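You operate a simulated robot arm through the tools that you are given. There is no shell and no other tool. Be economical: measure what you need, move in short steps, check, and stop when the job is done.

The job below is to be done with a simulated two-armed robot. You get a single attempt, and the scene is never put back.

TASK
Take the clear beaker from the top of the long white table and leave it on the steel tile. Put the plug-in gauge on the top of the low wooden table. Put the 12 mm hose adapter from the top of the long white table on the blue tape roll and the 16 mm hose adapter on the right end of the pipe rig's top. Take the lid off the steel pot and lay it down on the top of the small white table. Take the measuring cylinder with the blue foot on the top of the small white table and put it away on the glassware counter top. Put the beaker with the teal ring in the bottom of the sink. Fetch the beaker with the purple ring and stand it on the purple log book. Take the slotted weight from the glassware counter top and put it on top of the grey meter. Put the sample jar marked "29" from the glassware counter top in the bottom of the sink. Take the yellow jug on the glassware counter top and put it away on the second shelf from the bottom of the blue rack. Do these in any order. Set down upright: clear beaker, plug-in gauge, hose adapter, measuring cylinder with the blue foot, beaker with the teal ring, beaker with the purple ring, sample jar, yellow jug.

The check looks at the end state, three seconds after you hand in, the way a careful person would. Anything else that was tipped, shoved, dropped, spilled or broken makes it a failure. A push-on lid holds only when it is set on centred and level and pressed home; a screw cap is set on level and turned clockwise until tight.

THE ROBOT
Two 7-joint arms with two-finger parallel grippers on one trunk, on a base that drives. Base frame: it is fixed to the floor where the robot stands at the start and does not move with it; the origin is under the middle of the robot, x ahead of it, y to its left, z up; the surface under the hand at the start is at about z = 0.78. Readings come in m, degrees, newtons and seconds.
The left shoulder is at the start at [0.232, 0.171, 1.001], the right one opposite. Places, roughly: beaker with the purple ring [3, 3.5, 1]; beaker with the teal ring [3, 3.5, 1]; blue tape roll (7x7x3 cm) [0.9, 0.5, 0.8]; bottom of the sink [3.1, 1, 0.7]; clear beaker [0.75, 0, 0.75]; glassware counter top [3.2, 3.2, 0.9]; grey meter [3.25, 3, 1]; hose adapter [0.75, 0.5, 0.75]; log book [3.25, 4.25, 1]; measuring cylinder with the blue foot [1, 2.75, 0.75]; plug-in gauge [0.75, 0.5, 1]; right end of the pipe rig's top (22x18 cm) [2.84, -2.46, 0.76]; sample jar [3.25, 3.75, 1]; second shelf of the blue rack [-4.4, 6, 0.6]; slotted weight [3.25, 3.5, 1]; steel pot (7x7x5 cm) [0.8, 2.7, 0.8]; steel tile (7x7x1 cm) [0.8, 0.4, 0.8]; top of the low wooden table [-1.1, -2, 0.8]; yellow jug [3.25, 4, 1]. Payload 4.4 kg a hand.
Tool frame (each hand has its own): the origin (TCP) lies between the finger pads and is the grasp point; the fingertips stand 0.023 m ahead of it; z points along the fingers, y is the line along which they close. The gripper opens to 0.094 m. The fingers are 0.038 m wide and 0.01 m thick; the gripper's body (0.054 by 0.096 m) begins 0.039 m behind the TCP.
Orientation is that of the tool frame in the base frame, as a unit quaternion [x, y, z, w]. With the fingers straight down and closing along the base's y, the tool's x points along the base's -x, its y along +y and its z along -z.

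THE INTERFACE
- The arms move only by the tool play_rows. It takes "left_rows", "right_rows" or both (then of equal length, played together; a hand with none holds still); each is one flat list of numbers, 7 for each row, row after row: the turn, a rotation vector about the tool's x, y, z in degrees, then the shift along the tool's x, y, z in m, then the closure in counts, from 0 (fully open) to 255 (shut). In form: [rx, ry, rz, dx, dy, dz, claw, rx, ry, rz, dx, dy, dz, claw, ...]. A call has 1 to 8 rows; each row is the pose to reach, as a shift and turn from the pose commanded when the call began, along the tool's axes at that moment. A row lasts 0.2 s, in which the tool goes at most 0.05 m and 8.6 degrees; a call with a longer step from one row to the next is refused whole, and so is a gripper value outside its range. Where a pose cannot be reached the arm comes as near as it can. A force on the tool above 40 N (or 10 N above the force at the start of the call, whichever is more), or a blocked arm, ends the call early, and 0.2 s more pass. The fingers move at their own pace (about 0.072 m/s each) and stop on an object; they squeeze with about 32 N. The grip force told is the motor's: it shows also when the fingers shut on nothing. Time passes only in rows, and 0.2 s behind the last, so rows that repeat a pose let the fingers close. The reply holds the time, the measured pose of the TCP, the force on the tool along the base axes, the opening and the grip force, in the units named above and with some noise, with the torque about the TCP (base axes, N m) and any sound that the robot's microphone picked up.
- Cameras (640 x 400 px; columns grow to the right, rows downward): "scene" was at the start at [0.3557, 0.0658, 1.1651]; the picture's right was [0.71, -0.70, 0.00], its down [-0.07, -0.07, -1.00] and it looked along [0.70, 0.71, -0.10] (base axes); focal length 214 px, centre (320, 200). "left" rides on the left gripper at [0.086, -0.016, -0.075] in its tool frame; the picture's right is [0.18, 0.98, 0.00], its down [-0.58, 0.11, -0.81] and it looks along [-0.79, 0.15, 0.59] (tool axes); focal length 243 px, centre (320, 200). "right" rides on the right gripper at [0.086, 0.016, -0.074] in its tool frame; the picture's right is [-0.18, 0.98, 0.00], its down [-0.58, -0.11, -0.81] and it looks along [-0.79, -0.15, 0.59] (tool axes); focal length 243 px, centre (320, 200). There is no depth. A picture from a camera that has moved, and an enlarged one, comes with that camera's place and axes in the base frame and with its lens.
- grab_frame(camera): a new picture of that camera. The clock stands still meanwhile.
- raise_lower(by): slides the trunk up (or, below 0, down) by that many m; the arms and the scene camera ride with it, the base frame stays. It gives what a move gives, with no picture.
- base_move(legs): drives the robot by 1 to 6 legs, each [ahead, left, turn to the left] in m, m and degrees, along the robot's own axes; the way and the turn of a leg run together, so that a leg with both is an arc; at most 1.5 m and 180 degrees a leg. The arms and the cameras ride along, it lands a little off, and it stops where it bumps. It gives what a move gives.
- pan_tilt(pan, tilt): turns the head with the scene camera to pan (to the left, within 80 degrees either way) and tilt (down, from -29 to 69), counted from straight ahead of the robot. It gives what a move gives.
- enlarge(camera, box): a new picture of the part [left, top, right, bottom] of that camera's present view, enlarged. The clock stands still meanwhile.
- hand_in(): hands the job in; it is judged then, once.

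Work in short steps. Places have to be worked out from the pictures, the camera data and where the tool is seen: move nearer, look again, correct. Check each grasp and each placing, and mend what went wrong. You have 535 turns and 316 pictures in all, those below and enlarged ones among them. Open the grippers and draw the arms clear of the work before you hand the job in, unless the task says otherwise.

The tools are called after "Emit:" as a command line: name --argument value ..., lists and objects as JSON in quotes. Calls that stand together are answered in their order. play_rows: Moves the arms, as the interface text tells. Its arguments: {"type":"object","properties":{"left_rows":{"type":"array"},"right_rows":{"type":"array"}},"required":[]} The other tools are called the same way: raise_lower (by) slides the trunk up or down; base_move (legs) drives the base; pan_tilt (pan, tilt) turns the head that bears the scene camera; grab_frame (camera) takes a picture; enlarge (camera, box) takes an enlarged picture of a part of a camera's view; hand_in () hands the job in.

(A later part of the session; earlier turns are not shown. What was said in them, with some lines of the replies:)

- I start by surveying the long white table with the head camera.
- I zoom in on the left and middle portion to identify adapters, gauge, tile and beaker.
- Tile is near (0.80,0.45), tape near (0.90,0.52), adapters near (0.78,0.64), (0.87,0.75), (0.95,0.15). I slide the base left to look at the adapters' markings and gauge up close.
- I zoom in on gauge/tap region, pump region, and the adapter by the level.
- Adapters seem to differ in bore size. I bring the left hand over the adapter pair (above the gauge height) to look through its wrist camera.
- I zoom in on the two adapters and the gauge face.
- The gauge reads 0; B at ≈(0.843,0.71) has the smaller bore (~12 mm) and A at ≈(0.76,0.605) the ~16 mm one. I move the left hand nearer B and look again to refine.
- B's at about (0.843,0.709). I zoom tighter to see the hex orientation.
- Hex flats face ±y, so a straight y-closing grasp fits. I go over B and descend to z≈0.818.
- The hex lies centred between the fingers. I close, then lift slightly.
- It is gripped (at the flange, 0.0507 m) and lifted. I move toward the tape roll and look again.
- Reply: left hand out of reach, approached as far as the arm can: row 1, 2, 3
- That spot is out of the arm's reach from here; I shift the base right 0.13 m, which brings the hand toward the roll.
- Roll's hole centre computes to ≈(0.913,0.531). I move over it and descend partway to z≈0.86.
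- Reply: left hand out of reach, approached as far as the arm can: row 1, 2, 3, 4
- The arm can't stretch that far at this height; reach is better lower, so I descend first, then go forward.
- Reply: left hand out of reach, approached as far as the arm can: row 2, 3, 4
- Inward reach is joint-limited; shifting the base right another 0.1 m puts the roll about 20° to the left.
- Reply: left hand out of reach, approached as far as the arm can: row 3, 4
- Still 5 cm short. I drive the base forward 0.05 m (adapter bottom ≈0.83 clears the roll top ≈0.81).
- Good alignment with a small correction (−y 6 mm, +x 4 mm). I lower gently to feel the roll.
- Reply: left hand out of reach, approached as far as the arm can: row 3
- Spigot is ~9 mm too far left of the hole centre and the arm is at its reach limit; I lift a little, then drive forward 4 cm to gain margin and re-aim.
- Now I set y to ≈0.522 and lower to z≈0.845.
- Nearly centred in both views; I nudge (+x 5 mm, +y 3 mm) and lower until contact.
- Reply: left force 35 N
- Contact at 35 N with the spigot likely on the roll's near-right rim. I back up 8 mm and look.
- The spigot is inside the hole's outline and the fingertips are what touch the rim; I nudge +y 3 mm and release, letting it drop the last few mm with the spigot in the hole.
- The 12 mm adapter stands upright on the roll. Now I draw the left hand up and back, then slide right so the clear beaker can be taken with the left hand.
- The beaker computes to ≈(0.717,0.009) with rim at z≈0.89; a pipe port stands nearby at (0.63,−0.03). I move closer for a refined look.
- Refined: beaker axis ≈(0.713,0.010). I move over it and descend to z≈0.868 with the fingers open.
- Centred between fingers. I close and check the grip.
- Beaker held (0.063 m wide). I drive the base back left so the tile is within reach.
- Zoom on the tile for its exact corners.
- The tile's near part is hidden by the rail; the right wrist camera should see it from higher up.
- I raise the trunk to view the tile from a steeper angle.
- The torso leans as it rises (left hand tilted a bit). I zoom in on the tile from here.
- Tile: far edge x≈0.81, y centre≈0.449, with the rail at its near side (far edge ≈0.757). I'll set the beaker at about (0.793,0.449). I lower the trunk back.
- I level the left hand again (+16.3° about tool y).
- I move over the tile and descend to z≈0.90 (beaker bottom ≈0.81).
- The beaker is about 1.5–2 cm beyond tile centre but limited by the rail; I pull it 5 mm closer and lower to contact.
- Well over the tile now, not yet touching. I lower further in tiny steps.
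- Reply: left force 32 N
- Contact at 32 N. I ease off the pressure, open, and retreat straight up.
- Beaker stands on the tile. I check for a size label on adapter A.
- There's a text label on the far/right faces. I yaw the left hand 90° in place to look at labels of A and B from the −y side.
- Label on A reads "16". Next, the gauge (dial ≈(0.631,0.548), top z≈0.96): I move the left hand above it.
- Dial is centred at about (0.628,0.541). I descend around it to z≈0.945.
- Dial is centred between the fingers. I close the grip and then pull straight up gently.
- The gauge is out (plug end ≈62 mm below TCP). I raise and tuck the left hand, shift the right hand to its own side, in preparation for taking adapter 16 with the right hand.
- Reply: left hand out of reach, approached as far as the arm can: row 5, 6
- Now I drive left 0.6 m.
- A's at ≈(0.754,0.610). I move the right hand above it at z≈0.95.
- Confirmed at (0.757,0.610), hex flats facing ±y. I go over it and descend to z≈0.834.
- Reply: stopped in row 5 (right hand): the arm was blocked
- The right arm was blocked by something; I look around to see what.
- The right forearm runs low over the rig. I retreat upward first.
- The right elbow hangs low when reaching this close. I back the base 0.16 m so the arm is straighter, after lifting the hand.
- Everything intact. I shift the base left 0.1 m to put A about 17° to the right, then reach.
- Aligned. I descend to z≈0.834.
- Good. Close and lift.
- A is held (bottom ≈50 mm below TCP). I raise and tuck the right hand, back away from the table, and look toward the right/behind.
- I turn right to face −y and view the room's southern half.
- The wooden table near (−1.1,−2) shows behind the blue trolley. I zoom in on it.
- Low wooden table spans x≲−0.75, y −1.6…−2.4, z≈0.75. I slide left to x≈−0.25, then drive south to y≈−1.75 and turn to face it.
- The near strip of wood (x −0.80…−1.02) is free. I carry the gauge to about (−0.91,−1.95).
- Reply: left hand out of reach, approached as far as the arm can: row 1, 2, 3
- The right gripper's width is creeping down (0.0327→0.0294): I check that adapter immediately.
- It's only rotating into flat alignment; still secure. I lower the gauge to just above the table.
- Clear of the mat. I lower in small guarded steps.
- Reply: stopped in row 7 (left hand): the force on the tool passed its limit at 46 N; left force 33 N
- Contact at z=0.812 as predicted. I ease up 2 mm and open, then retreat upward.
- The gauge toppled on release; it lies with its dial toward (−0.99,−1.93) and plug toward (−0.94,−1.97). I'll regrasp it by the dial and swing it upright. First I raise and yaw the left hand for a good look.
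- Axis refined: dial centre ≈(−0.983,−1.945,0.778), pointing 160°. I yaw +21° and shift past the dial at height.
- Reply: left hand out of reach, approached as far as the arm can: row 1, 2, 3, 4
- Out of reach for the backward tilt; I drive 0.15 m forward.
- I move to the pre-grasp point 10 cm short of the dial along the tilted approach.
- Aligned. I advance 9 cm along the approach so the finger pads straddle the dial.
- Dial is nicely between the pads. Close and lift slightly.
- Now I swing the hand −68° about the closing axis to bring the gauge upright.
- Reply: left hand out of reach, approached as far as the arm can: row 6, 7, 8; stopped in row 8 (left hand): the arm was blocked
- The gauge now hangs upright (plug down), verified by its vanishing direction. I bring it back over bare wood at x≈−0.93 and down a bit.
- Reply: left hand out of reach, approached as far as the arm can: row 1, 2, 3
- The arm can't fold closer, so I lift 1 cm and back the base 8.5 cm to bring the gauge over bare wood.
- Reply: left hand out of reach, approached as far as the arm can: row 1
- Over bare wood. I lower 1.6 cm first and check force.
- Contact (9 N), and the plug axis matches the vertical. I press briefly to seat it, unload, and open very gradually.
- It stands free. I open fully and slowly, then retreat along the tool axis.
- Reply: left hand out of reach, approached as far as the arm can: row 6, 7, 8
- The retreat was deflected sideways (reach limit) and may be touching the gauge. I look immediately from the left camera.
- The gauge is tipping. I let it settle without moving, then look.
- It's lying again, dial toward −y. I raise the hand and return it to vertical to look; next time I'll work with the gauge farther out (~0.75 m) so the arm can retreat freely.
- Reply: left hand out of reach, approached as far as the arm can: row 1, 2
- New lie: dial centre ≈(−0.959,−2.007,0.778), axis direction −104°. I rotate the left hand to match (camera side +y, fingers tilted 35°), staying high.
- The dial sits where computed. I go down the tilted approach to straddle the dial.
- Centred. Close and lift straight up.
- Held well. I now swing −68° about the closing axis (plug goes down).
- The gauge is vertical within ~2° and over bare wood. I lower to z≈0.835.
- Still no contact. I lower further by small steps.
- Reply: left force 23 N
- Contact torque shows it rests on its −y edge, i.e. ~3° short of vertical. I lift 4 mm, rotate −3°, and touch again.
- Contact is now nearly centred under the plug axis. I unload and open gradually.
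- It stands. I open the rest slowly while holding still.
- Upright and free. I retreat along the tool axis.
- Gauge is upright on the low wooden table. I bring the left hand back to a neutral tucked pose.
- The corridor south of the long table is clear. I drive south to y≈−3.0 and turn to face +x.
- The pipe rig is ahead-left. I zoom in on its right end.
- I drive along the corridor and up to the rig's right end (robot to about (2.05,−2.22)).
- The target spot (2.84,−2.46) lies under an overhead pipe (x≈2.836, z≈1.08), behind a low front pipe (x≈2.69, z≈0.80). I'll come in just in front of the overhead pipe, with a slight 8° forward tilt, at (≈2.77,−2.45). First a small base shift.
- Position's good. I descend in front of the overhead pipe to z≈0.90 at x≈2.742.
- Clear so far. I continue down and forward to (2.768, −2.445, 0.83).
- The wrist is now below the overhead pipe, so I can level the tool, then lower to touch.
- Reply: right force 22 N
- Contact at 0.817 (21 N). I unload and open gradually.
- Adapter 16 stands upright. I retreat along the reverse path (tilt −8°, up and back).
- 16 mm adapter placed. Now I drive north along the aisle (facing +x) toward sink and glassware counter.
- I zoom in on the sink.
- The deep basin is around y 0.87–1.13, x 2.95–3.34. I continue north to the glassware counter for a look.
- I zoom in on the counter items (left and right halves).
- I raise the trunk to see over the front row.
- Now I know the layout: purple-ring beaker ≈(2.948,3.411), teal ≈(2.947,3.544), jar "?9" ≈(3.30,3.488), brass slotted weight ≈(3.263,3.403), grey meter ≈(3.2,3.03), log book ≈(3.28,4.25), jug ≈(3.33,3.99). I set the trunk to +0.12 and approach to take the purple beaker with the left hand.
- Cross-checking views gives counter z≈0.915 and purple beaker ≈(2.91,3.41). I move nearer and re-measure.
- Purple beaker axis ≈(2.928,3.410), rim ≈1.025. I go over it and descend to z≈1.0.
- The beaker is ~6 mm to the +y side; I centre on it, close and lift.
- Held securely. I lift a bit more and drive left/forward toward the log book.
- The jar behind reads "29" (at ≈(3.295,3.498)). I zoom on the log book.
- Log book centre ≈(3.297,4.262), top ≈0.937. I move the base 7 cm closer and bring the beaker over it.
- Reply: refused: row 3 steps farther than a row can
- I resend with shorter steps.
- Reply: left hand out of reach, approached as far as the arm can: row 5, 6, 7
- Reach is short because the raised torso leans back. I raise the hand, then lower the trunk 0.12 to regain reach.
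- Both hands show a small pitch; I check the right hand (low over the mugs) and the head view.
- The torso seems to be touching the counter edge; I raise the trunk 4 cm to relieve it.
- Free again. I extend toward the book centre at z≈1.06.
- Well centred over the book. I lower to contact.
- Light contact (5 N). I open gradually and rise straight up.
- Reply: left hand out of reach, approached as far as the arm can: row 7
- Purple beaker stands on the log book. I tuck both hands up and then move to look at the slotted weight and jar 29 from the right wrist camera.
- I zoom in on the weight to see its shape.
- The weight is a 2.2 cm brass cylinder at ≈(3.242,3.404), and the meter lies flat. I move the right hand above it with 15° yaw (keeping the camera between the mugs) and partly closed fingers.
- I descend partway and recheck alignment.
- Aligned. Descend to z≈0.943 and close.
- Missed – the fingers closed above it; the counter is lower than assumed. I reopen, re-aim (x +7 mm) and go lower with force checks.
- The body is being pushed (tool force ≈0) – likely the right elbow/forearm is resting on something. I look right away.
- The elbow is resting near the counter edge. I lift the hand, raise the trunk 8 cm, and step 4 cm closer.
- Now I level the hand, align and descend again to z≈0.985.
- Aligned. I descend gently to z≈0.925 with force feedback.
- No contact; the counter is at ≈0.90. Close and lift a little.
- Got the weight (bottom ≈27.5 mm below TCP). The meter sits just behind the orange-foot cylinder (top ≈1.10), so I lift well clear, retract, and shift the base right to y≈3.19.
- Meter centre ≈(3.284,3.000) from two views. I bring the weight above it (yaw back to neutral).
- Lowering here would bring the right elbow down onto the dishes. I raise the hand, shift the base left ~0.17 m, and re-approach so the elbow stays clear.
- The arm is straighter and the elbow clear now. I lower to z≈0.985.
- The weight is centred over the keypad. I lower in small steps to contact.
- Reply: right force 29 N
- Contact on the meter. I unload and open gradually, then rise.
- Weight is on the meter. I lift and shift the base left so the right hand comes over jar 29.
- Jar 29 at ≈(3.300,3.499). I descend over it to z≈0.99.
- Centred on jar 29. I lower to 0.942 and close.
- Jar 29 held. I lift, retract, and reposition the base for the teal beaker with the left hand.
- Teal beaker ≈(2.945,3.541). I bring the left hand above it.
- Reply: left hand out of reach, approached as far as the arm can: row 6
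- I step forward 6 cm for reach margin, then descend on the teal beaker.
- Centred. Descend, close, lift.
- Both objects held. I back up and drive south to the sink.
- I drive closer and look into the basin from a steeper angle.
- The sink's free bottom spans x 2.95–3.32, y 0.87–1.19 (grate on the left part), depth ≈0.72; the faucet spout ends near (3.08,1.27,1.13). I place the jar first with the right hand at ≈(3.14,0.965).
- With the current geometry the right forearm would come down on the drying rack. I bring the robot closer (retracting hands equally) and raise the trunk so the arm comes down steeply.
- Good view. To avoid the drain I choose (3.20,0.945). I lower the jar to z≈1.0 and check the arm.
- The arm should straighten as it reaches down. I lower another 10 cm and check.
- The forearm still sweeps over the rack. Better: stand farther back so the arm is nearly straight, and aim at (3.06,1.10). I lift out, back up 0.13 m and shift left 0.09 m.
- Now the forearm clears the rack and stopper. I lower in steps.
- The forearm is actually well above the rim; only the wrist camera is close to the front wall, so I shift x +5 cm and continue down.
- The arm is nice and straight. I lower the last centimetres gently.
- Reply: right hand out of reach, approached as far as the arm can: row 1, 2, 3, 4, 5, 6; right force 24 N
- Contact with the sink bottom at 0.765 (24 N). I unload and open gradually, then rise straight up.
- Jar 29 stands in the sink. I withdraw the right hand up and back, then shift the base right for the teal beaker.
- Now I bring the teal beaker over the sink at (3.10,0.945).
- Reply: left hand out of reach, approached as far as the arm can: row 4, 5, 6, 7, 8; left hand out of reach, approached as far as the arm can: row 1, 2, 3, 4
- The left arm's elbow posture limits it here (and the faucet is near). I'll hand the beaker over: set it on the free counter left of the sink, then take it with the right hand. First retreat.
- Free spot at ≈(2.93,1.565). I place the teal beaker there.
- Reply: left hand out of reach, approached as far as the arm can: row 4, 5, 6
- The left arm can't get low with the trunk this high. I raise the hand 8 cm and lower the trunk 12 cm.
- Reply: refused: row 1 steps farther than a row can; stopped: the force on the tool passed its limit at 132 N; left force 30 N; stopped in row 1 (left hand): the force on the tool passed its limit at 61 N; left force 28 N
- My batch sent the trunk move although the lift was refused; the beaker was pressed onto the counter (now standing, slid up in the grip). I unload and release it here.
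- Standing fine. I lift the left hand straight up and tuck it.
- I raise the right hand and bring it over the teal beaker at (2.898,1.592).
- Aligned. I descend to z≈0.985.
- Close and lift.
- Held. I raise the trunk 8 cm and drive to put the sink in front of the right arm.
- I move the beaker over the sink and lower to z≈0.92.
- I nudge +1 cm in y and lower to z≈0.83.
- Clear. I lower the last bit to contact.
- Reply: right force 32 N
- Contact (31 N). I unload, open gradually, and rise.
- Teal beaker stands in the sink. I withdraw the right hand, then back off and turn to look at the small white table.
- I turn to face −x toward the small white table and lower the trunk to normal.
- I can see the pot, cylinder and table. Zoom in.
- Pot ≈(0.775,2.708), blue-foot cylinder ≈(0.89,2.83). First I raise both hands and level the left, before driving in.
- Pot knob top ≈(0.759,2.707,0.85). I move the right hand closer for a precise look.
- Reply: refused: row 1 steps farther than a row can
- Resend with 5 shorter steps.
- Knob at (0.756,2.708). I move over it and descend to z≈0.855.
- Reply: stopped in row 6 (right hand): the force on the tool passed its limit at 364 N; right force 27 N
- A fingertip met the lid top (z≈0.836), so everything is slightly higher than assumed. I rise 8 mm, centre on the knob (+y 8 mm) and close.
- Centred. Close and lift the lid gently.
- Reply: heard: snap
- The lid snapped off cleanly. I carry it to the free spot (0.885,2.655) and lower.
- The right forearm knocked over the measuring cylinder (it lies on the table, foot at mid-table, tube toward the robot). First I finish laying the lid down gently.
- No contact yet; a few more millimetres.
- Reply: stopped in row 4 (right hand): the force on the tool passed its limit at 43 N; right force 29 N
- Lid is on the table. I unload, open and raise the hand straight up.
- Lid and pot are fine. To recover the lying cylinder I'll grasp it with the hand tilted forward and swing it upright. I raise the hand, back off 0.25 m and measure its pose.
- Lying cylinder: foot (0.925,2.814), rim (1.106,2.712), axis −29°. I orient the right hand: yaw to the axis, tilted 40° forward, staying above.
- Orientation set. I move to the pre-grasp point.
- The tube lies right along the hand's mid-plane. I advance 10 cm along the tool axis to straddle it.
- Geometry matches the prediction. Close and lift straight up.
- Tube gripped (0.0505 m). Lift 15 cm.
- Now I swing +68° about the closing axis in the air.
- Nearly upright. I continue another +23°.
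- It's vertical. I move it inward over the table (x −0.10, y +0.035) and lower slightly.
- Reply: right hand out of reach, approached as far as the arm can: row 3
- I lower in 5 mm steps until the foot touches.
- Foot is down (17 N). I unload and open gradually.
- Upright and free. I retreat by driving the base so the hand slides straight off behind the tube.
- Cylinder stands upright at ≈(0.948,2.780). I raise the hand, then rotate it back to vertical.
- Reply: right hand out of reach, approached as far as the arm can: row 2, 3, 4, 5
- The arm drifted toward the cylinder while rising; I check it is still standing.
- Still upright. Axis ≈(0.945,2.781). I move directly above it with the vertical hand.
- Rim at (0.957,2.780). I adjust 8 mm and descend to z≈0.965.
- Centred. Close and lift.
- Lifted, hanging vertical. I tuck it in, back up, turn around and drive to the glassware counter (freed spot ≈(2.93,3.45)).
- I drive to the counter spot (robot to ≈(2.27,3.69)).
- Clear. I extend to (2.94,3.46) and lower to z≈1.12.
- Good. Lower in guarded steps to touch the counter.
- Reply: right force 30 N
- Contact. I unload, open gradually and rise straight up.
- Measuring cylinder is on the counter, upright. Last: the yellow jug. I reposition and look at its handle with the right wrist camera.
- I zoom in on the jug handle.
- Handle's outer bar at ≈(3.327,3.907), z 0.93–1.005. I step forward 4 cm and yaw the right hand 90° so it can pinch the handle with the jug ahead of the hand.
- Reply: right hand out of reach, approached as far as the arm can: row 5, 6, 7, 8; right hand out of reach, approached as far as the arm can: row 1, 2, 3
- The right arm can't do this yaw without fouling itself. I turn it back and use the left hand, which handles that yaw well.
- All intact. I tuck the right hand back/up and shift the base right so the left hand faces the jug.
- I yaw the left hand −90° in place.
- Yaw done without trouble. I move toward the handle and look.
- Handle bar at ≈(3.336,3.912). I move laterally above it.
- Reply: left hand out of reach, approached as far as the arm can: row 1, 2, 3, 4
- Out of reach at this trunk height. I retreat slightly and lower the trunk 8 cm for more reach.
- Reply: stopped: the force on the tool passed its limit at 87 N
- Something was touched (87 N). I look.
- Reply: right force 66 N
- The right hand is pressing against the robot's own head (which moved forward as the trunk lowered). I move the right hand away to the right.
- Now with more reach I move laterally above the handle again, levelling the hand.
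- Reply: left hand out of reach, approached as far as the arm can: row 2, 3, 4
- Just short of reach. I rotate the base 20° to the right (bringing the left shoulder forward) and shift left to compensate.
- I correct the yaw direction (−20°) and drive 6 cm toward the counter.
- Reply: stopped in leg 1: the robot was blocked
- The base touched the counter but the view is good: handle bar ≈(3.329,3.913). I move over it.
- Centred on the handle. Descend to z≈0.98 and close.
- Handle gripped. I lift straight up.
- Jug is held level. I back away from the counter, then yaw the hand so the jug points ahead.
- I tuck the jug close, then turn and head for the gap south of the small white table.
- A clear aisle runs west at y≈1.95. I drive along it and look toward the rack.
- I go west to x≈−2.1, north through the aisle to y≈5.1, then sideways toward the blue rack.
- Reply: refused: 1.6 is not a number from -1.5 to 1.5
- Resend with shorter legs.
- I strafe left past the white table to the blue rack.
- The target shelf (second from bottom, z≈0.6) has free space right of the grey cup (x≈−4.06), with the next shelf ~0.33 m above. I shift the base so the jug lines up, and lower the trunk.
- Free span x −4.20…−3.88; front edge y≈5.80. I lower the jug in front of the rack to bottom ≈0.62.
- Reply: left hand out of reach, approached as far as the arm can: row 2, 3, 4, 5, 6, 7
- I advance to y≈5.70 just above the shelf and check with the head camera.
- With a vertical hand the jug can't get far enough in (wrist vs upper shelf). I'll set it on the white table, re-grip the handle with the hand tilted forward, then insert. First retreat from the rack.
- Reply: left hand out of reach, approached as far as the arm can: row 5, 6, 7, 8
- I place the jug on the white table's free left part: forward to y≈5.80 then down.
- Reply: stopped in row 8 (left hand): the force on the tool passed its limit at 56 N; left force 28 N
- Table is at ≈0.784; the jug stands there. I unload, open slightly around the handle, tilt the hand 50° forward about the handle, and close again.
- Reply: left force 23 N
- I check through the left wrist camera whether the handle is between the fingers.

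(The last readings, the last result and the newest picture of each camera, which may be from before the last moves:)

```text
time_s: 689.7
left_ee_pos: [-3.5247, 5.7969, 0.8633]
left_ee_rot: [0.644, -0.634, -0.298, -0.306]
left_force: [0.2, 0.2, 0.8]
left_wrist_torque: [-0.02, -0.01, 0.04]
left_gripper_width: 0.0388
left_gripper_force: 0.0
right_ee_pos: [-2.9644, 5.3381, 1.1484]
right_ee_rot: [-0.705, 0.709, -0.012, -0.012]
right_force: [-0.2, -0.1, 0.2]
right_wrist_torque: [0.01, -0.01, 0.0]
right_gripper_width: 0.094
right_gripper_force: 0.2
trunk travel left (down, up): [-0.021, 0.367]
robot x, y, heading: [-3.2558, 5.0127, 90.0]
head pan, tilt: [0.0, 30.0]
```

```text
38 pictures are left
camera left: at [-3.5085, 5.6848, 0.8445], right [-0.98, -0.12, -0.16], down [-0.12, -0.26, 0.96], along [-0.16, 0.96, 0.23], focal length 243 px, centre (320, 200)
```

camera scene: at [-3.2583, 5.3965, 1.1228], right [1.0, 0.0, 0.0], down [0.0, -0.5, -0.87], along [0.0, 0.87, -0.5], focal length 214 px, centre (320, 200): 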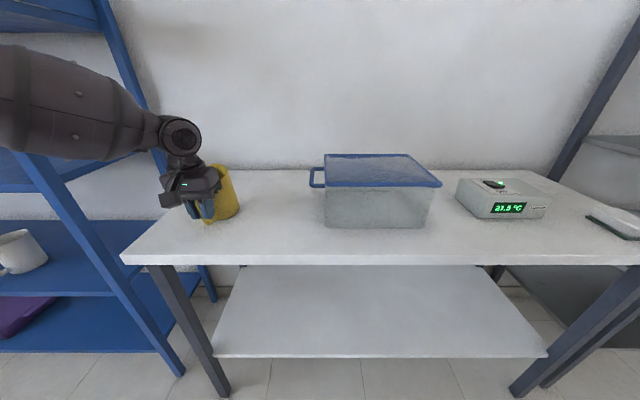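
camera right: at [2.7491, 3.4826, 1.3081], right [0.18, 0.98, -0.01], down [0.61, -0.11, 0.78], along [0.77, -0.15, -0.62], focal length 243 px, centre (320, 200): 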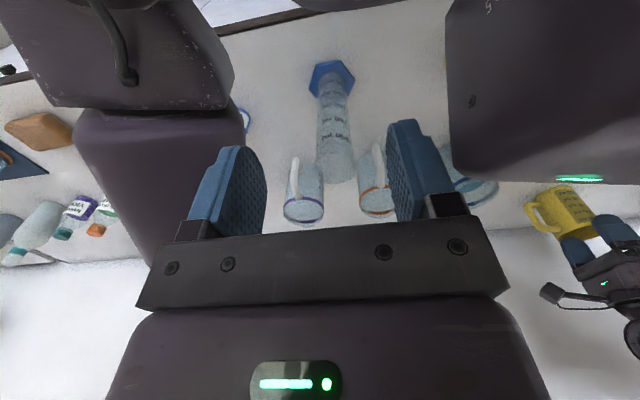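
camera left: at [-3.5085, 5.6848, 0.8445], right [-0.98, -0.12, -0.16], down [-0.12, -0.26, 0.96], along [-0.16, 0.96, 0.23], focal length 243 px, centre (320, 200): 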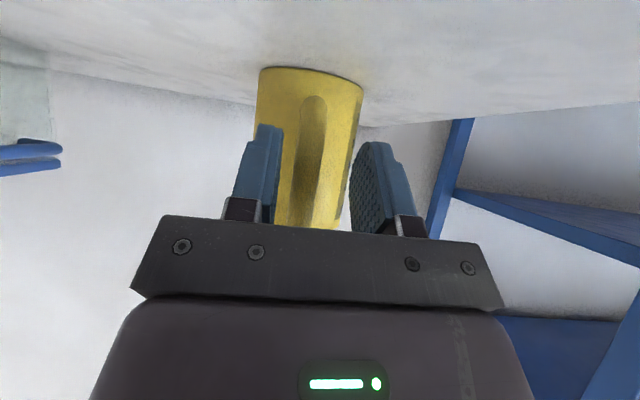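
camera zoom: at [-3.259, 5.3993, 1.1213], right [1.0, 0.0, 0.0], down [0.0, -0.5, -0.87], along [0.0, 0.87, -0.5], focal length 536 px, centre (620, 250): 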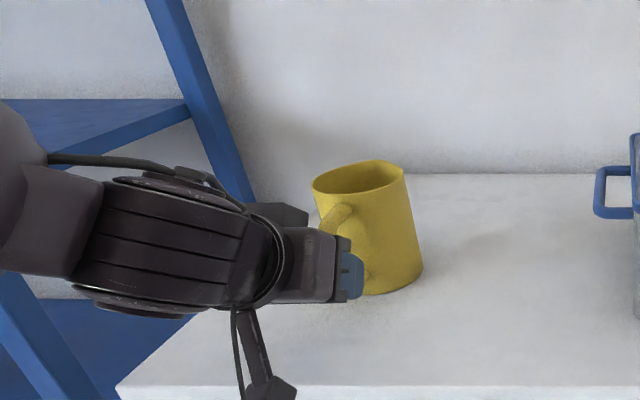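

Handle is between the fingers. I close and lift slightly.

Emit:
play_rows --left_rows '[0, 0, 0, 0, 0, 0, 255, 0, 0, 0, 0, 0, 0, 255, 0, 0, 0, 0, 0, 0, 255, 0, 0, 0, -0.0115, 0, -0.0096, 255, 0, 0, 0, -0.031, 0, -0.0257, 255, 0, 0, 0, -0.054, 0, -0.045, 255]'

Emit:
grab_frame --camera "left"

Emit:
enlarge --camera "scene" --box '[100, 80, 300, 240]'

```text
time_s: 691.1
left_ee_pos: [-3.5265, 5.7963, 0.9351]
left_ee_rot: [0.643, -0.635, -0.298, -0.306]
left_force: [0.9, -0.3, -1.6]
left_wrist_torque: [-0.06, 0.0, -0.02]
left_gripper_width: 0.0137
left_gripper_force: 32.0
right_ee_pos: [-2.9629, 5.3368, 1.1506]
right_ee_rot: [-0.706, 0.708, -0.012, -0.012]
right_force: [-0.3, -0.3, 0.5]
right_wrist_torque: [0.04, 0.0, 0.03]
right_gripper_width: 0.0942
right_gripper_force: 0.1
trunk travel left (down, up): [-0.021, 0.367]
robot x, y, heading: [-3.259, 5.0142, 90.0]
head pan, tilt: [0.0, 30.0]
```

```text
37 pictures are left
camera left: at [-3.5102, 5.6833, 0.916], right [-0.98, -0.12, -0.16], down [-0.12, -0.25, 0.96], along [-0.16, 0.96, 0.23], focal length 243 px, centre (320, 200)
```

left: 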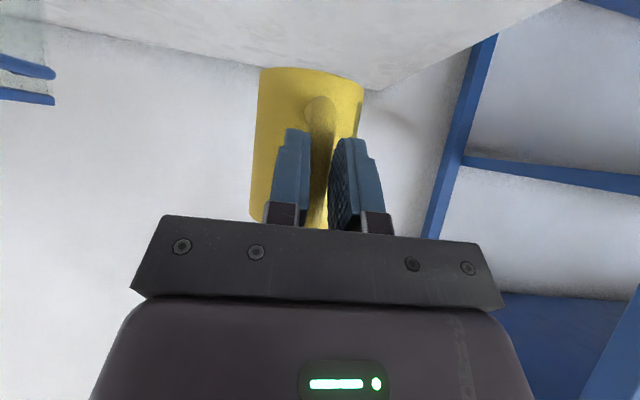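

```text
2.50 times, centred on (200, 160) of scene
camera zoom: at [-3.2587, 5.3987, 1.1216], right [1.0, 0.0, 0.0], down [0.0, -0.5, -0.87], along [0.0, 0.87, -0.5], focal length 536 px, centre (620, 300)
```

zoom: 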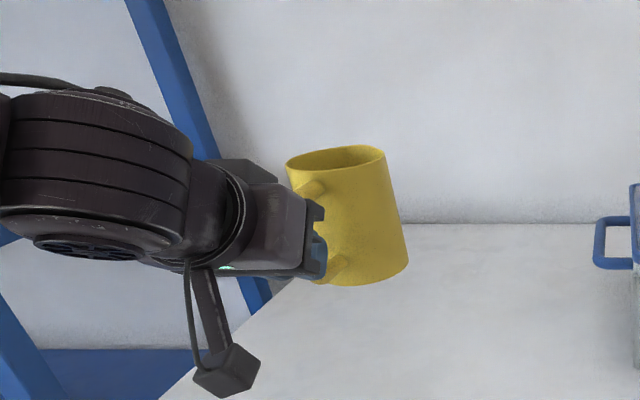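

Re-gripped with a 50° tilt and the jug is upright. I retract the hand 15 cm, back slightly, and strafe left to the rack.

Emit:
play_rows --left_rows '[0, 0, 0, 0.026, 0, -0.031, 255, 0, 0, 0, 0.052, 0, -0.062, 255, 0, 0, 0, 0.078, 0, -0.093, 255, 0, 0, 0, 0.0964, 0, -0.115, 255]'

Emit:
base_move --legs '[[-0.08, 0, 0]]'

```text
time_s: 692.1
left_ee_pos: [-3.5248, 5.6573, 0.9318]
left_ee_rot: [0.644, -0.635, -0.298, -0.306]
left_force: [0.4, -1.2, -0.8]
left_wrist_torque: [-0.1, -0.02, -0.03]
left_gripper_width: 0.0143
left_gripper_force: 32.0
left hand out of reach, approached as far as the arm can: row 4
right_ee_pos: [-2.9631, 5.3372, 1.1492]
right_ee_rot: [-0.705, 0.709, -0.012, -0.013]
right_force: [0.2, 0.3, 0.1]
right_wrist_torque: [-0.03, -0.01, 0.01]
right_gripper_width: 0.0941
right_gripper_force: 0.0
trunk travel left (down, up): [-0.021, 0.367]
robot x, y, heading: [-3.2586, 5.0151, 90.1]
head pan, tilt: [0.0, 30.0]
```

```text
time_s: 693.2
left_ee_pos: [-3.5248, 5.5779, 0.9327]
left_ee_rot: [0.644, -0.635, -0.298, -0.306]
left_force: [0.3, 0.6, -0.8]
left_wrist_torque: [-0.09, 0.0, 0.0]
left_gripper_width: 0.0138
left_gripper_force: 32.7
right_ee_pos: [-2.9641, 5.2576, 1.1501]
right_ee_rot: [-0.705, 0.709, -0.012, -0.013]
right_force: [0.5, -0.8, -0.8]
right_wrist_torque: [0.01, 0.0, -0.02]
right_gripper_width: 0.094
right_gripper_force: 0.0
trunk travel left (down, up): [-0.021, 0.367]
robot x, y, heading: [-3.2581, 4.9354, 89.9]
head pan, tilt: [0.0, 30.0]
```

Emit:
base_move --legs '[[0, 0.52, 0]]'

Emit:
grab_frame --camera "left"

```text
time_s: 698.3
left_ee_pos: [-4.0492, 5.5775, 0.9328]
left_ee_rot: [0.644, -0.635, -0.297, -0.306]
left_force: [-0.1, -0.8, -0.6]
left_wrist_torque: [-0.1, -0.02, 0.01]
left_gripper_width: 0.0136
left_gripper_force: 32.1
right_ee_pos: [-3.4877, 5.2579, 1.1503]
right_ee_rot: [-0.706, 0.708, -0.012, -0.012]
right_force: [0.3, -0.7, 0.2]
right_wrist_torque: [-0.04, -0.01, 0.01]
right_gripper_width: 0.094
right_gripper_force: 0.0
trunk travel left (down, up): [-0.021, 0.367]
robot x, y, heading: [-3.7829, 4.9299, 90.0]
head pan, tilt: [0.0, 30.0]
```

```text
35 pictures are left
camera left: at [-4.0332, 5.4638, 0.9133], right [-0.98, -0.12, -0.16], down [-0.12, -0.25, 0.96], along [-0.16, 0.96, 0.23], focal length 243 px, centre (320, 200)
```

left: 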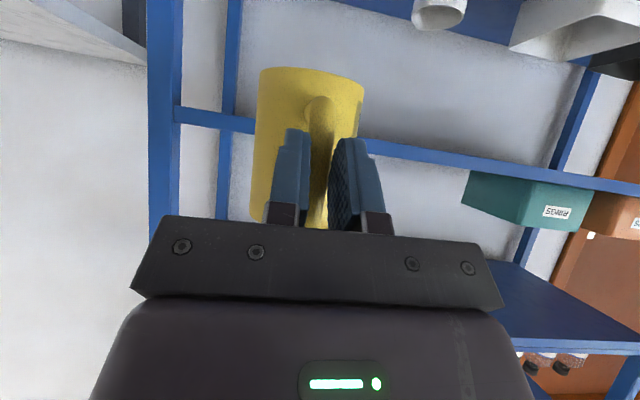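

I lower the jug in front of the opening (bottom ≈0.63).

Emit:
play_rows --left_rows '[0, 0, 0, 0.0345, 0, 0.0289, 255, 0, 0, 0, 0.069, 0, 0.0578, 255, 0, 0, 0, 0.1035, 0, 0.0867, 255, 0, 0, 0, 0.138, 0, 0.1156, 255, 0, 0, 0, 0.1724, 0, 0.1447, 255]'

Emit:
grab_frame --camera "left"

```text
time_s: 699.5
left_ee_pos: [-4.0473, 5.5802, 0.7071]
left_ee_rot: [0.644, -0.635, -0.298, -0.306]
left_force: [0.8, 0.0, -0.5]
left_wrist_torque: [-0.08, -0.02, 0.04]
left_gripper_width: 0.014
left_gripper_force: 31.9
right_ee_pos: [-3.4879, 5.2584, 1.15]
right_ee_rot: [-0.706, 0.708, -0.012, -0.013]
right_force: [0.2, 0.1, -0.4]
right_wrist_torque: [-0.01, -0.01, -0.02]
right_gripper_width: 0.0941
right_gripper_force: 0.0
trunk travel left (down, up): [-0.021, 0.367]
robot x, y, heading: [-3.782, 4.9373, 90.1]
head pan, tilt: [0.0, 30.0]
```

```text
34 pictures are left
camera left: at [-4.0309, 5.4668, 0.688], right [-0.98, -0.12, -0.16], down [-0.12, -0.25, 0.96], along [-0.16, 0.96, 0.23], focal length 243 px, centre (320, 200)
```

left: 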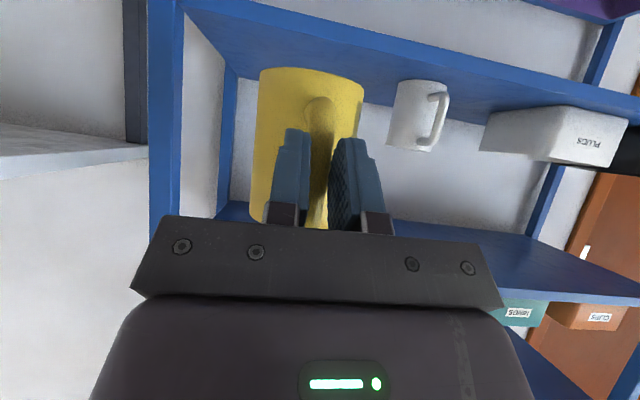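

The jug will clear the shelf by ~3 cm. I drive the base forward 0.24 m to insert it.

Emit:
base_move --legs '[[0.24, 0, 0]]'

Emit:
grab_frame --camera "left"

Emit:
grab_frame --camera "scene"

```text
time_s: 701.3
left_ee_pos: [-4.0469, 5.8187, 0.707]
left_ee_rot: [0.644, -0.635, -0.298, -0.306]
left_force: [0.5, 0.8, -1.7]
left_wrist_torque: [-0.09, 0.0, 0.04]
left_gripper_width: 0.0138
left_gripper_force: 31.4
right_ee_pos: [-3.4873, 5.4975, 1.1497]
right_ee_rot: [-0.705, 0.709, -0.014, -0.013]
right_force: [-0.1, 0.0, -0.3]
right_wrist_torque: [-0.01, 0.03, 0.02]
right_gripper_width: 0.0939
right_gripper_force: 0.0
trunk travel left (down, up): [-0.021, 0.367]
robot x, y, heading: [-3.7856, 5.1725, 90.0]
head pan, tilt: [0.0, 30.0]
```

```text
33 pictures are left
camera left: at [-4.0312, 5.7061, 0.6889], right [-0.98, -0.12, -0.16], down [-0.12, -0.25, 0.96], along [-0.16, 0.96, 0.23], focal length 243 px, centre (320, 200)
```

left: 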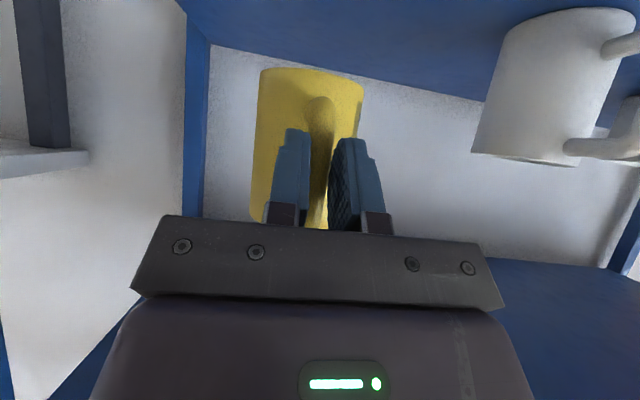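

```text
32 pictures are left
camera scene: at [-3.7837, 5.5592, 1.1211], right [1.0, 0.0, 0.0], down [0.0, -0.5, -0.87], along [0.0, 0.87, -0.5], focal length 214 px, centre (320, 200)
```

scene: 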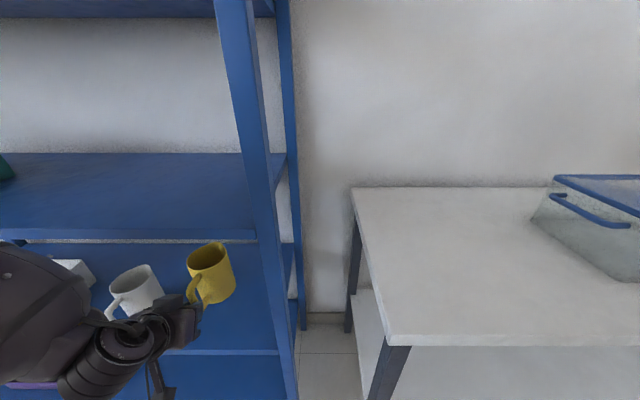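

The jug is well inside, clear of the cup. I lower it in small steps to the shelf.

Emit:
play_rows --left_rows '[0, 0, 0, 0.0077, 0, 0.0064, 255, 0, 0, 0, 0.0138, 0, 0.0116, 255, 0, 0, 0, 0.0176, 0, 0.0148, 255, 0, 0, 0, 0.0207, 0, 0.0174, 255]'

```text
time_s: 702.3
left_ee_pos: [-4.0457, 5.8184, 0.6811]
left_ee_rot: [0.644, -0.635, -0.298, -0.306]
left_force: [0.3, -0.3, -0.5]
left_wrist_torque: [-0.07, -0.01, -0.01]
left_gripper_width: 0.0137
left_gripper_force: 32.1
right_ee_pos: [-3.4879, 5.4962, 1.1495]
right_ee_rot: [-0.705, 0.709, -0.013, -0.012]
right_force: [0.1, -0.4, 0.5]
right_wrist_torque: [0.02, -0.03, 0.01]
right_gripper_width: 0.0939
right_gripper_force: 0.1
trunk travel left (down, up): [-0.021, 0.367]
robot x, y, heading: [-3.783, 5.175, 90.3]
head pan, tilt: [0.0, 30.0]
```

Emit:
play_rows --left_rows '[0, 0, 0, 0.0031, 0, 0.0026, 255, 0, 0, 0, 0.0061, 0, 0.0051, 255, 0, 0, 0, 0.0092, 0, 0.0077, 255, 0, 0, 0, 0.0123, 0, 0.0103, 255]'

```text
time_s: 703.3
left_ee_pos: [-4.0472, 5.82, 0.6641]
left_ee_rot: [0.644, -0.635, -0.297, -0.306]
left_force: [0.8, 0.6, -1.4]
left_wrist_torque: [-0.13, 0.02, 0.0]
left_gripper_width: 0.014
left_gripper_force: 32.9
right_ee_pos: [-3.4881, 5.4976, 1.1498]
right_ee_rot: [-0.706, 0.708, -0.013, -0.012]
right_force: [-0.4, -0.9, 0.3]
right_wrist_torque: [-0.01, -0.01, -0.01]
right_gripper_width: 0.0942
right_gripper_force: 0.1
trunk travel left (down, up): [-0.021, 0.367]
robot x, y, heading: [-3.7825, 5.1659, 90.3]
head pan, tilt: [0.0, 30.0]
```

Still no contact (bottom ≈0.585). I continue gently.

Emit:
play_rows --left_rows '[0, 0, 0, 0.0031, 0, 0.0026, 255, 0, 0, 0, 0.0061, 0, 0.0051, 255, 0, 0, 0, 0.0092, 0, 0.0077, 255, 0, 0, 0, 0.0123, 0, 0.0103, 255]'

Emit:
grab_frame --camera "left"

```text
time_s: 704.3
left_ee_pos: [-4.0466, 5.8195, 0.6496]
left_ee_rot: [0.644, -0.635, -0.297, -0.305]
left_force: [-0.3, 1.0, -0.8]
left_wrist_torque: [-0.06, -0.03, 0.01]
left_gripper_width: 0.014
left_gripper_force: 31.8
right_ee_pos: [-3.4891, 5.4959, 1.1497]
right_ee_rot: [-0.706, 0.708, -0.012, -0.013]
right_force: [0.3, -0.4, 0.3]
right_wrist_torque: [0.02, 0.01, -0.02]
right_gripper_width: 0.0941
right_gripper_force: 0.0
trunk travel left (down, up): [-0.021, 0.367]
robot x, y, heading: [-3.78, 5.1722, 90.2]
head pan, tilt: [0.0, 30.0]
```

```text
31 pictures are left
camera left: at [-4.0306, 5.7065, 0.6299], right [-0.98, -0.12, -0.16], down [-0.12, -0.25, 0.96], along [-0.16, 0.96, 0.23], focal length 243 px, centre (320, 200)
```

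left: 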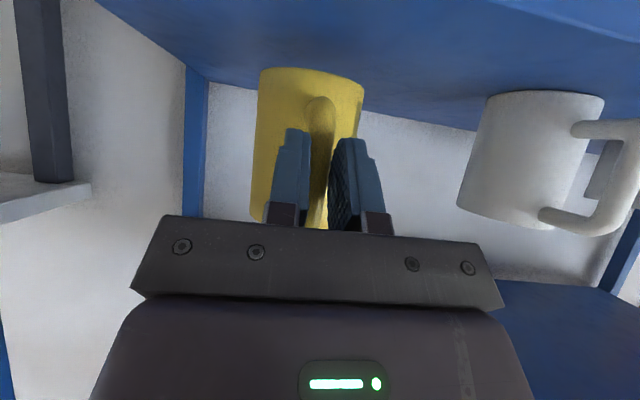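

From the cup's base the shelf is at ≈0.56; about 1 cm to go.

Emit:
play_rows --left_rows '[0, 0, 0, 0.0038, 0, 0.0032, 255, 0, 0, 0, 0.0069, 0, 0.0058, 255, 0, 0, 0, 0.0092, 0, 0.0077, 255, 0, 0, 0, 0.0115, 0, 0.0096, 255]'

```text
time_s: 705.3
left_ee_pos: [-4.0467, 5.82, 0.635]
left_ee_rot: [0.645, -0.634, -0.298, -0.305]
left_force: [0.0, 0.3, -0.5]
left_wrist_torque: [-0.08, 0.01, -0.02]
left_gripper_width: 0.0138
left_gripper_force: 32.5
right_ee_pos: [-3.4884, 5.4973, 1.1494]
right_ee_rot: [-0.706, 0.708, -0.012, -0.012]
right_force: [0.2, -0.2, -0.1]
right_wrist_torque: [0.01, -0.03, 0.01]
right_gripper_width: 0.0938
right_gripper_force: 0.0
trunk travel left (down, up): [-0.021, 0.367]
robot x, y, heading: [-3.7834, 5.1724, 90.1]
head pan, tilt: [0.0, 30.0]
```

Emit:
play_rows --left_rows '[0, 0, 0, 0.0031, 0, 0.0026, 255, 0, 0, 0, 0.0061, 0, 0.0051, 255, 0, 0, 0, 0.0092, 0, 0.0077, 255, 0, 0, 0, 0.0123, 0, 0.0103, 255]'

Emit:
grab_frame --camera "left"

```text
time_s: 706.3
left_ee_pos: [-4.0453, 5.8189, 0.6218]
left_ee_rot: [0.643, -0.634, -0.3, -0.308]
left_force: [0.8, -9.7, 25.0]
left_wrist_torque: [1.12, 0.11, -0.03]
left_gripper_width: 0.0144
left_gripper_force: 32.2
right_ee_pos: [-3.4876, 5.4945, 1.1502]
right_ee_rot: [-0.706, 0.708, -0.012, -0.011]
right_force: [-0.2, -0.6, 0.2]
right_wrist_torque: [-0.01, -0.02, 0.0]
right_gripper_width: 0.094
right_gripper_force: 0.1
trunk travel left (down, up): [-0.021, 0.367]
robot x, y, heading: [-3.781, 5.1702, 90.4]
head pan, tilt: [0.0, 30.0]
```

```text
30 pictures are left
camera left: at [-4.0288, 5.7067, 0.6022], right [-0.98, -0.12, -0.16], down [-0.12, -0.26, 0.96], along [-0.16, 0.96, 0.24], focal length 243 px, centre (320, 200)
```

left: 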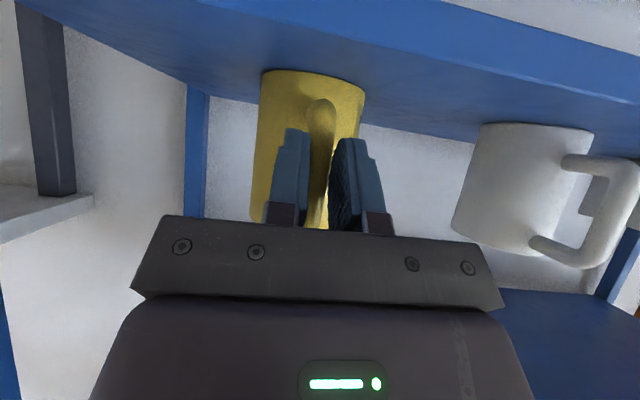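

Flat contact centred under the jug. I unload, open gradually, then withdraw by backing the base.

Emit:
play_rows --left_rows '[0, 0, 0, -0.0038, 0, -0.0032, 255, 0, 0, 0, -0.0046, 0, -0.0039, 208, 0, 0, 0, -0.0046, 0, -0.0039, 195, 0, 0, 0, -0.0046, 0, -0.0039, 175, 0, 0, 0, -0.0046, 0, -0.0039, 150, 0, 0, 0, -0.0046, 0, -0.0039, 120]'

Emit:
grab_frame --camera "left"

```text
time_s: 707.7
left_ee_pos: [-4.0464, 5.8197, 0.6241]
left_ee_rot: [0.644, -0.635, -0.298, -0.305]
left_force: [1.0, -1.2, -0.2]
left_wrist_torque: [0.01, -0.01, -0.02]
left_gripper_width: 0.0497
left_gripper_force: 0.0
right_ee_pos: [-3.4886, 5.4972, 1.1491]
right_ee_rot: [-0.706, 0.708, -0.012, -0.012]
right_force: [-0.6, 1.2, 0.6]
right_wrist_torque: [0.0, -0.01, -0.02]
right_gripper_width: 0.094
right_gripper_force: 0.0
trunk travel left (down, up): [-0.021, 0.367]
robot x, y, heading: [-3.7821, 5.1745, 90.1]
head pan, tilt: [0.0, 30.0]
```

```text
29 pictures are left
camera left: at [-4.0299, 5.7066, 0.6051], right [-0.98, -0.12, -0.16], down [-0.12, -0.25, 0.96], along [-0.16, 0.96, 0.23], focal length 243 px, centre (320, 200)
```

left: 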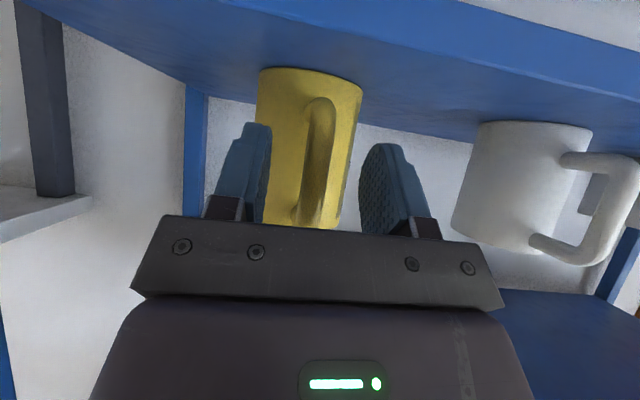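

The jug stands free on the shelf. I back the base away 0.25 m.

Emit:
base_move --legs '[[-0.28, 0, 0]]'

Emit:
pan_tilt --pan 15 --tilt 30

Emit:
grab_frame --camera "scene"

```text
time_s: 709.6
left_ee_pos: [-4.0453, 5.5383, 0.6241]
left_ee_rot: [0.645, -0.634, -0.299, -0.306]
left_force: [-0.3, 0.4, 0.1]
left_wrist_torque: [0.03, 0.01, -0.06]
left_gripper_width: 0.0495
left_gripper_force: 0.0
right_ee_pos: [-3.4878, 5.2164, 1.1494]
right_ee_rot: [-0.706, 0.708, -0.011, -0.013]
right_force: [-0.6, -0.1, -0.3]
right_wrist_torque: [-0.01, 0.0, -0.04]
right_gripper_width: 0.0941
right_gripper_force: 0.0
trunk travel left (down, up): [-0.021, 0.367]
robot x, y, heading: [-3.7791, 4.8932, 90.4]
head pan, tilt: [0.0, 30.0]
```

```text
time_s: 710.4
left_ee_pos: [-4.0455, 5.538, 0.6246]
left_ee_rot: [0.645, -0.634, -0.298, -0.305]
left_force: [-0.6, 0.3, 0.7]
left_wrist_torque: [-0.01, 0.02, -0.04]
left_gripper_width: 0.0495
left_gripper_force: 0.2
right_ee_pos: [-3.4884, 5.2159, 1.1494]
right_ee_rot: [-0.706, 0.708, -0.012, -0.012]
right_force: [0.4, -0.2, 0.7]
right_wrist_torque: [-0.03, 0.02, 0.02]
right_gripper_width: 0.0939
right_gripper_force: 0.0
trunk travel left (down, up): [-0.021, 0.367]
robot x, y, heading: [-3.7797, 4.8917, 90.1]
head pan, tilt: [15.0, 30.0]
```

```text
28 pictures are left
camera scene: at [-3.8069, 5.2744, 1.1214], right [0.97, 0.26, 0.0], down [0.13, -0.48, -0.87], along [-0.23, 0.84, -0.5], focal length 214 px, centre (320, 200)
```

scene: 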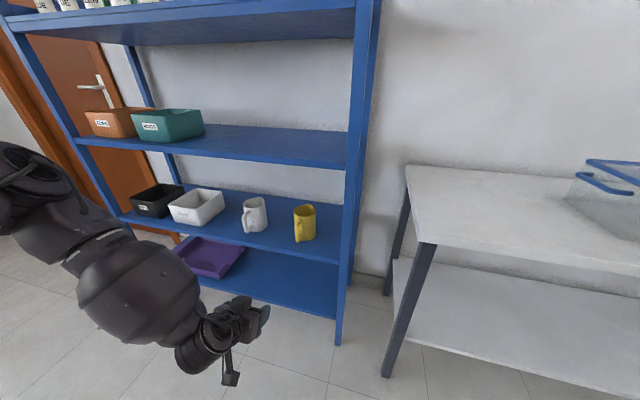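

All items are placed. I open the left gripper fully and raise the arm a bit, clear of everything, before handing in.

Emit:
play_rows --left_rows '[0, 0, 0, -0.03, 0, -0.03, 60, 0, 0, 0, -0.06, 0, -0.06, 0, 0, 0, 0, -0.09, 0, -0.09, 0]'

Emit:
enlarge --camera "scene" --box '[220, 170, 360, 270]'

```text
time_s: 711.2
left_ee_pos: [-4.0473, 5.5251, 0.7508]
left_ee_rot: [0.644, -0.634, -0.299, -0.306]
left_force: [0.6, -0.3, 0.6]
left_wrist_torque: [0.02, 0.0, 0.03]
left_gripper_width: 0.094
left_gripper_force: 0.1
right_ee_pos: [-3.4887, 5.2155, 1.1492]
right_ee_rot: [-0.705, 0.709, -0.012, -0.013]
right_force: [-0.1, -0.4, -0.1]
right_wrist_torque: [-0.02, -0.01, -0.01]
right_gripper_width: 0.0937
right_gripper_force: 0.0
trunk travel left (down, up): [-0.021, 0.367]
robot x, y, heading: [-3.7793, 4.8943, 90.2]
head pan, tilt: [15.0, 30.0]
```

```text
4.00 times, centred on (290, 220) of scene
camera zoom: at [-3.8069, 5.2737, 1.1217], right [0.97, 0.26, 0.0], down [0.13, -0.48, -0.87], along [-0.23, 0.84, -0.5], focal length 858 px, centre (440, 120)
```

zoom: 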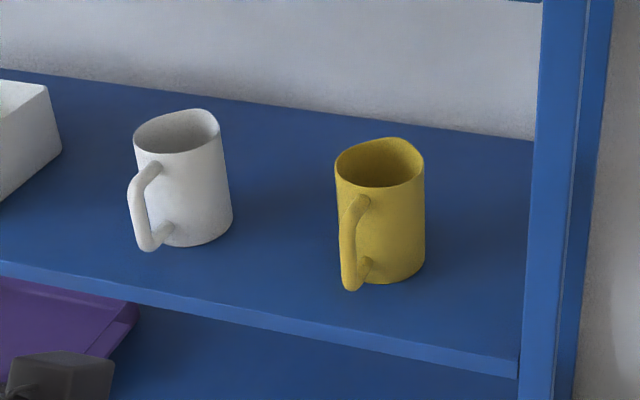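

The jug stands upright on the second shelf from the bottom; arms are clear and grippers open. I hand in.

Emit:
hand_in

```text
The job is handed in.
```

I set all eleven items down where the task asked and handed the job in. The result of the check has not been reported to me.

- **12 mm adapter:** I never saw its size label. I picked it by comparing bore sizes; the 16 mm label was clear.
- **Measuring cylinder:** my right forearm knocked it over on the small white table. I stood it back up and carried it upright to the glassware counter.
- **Plug-in gauge:** it toppled twice while I was placing it. It was upright on the low wooden table when I left it.
- **Teal-ring beaker:** it was pressed onto the sink counter with up to 132 N during one move. I saw no damage, and it stands in the sink.
- **Steel pot:** a fingertip hit the lid with about 364 N before I lifted it off. The pot stayed upright and the lid came off cleanly.
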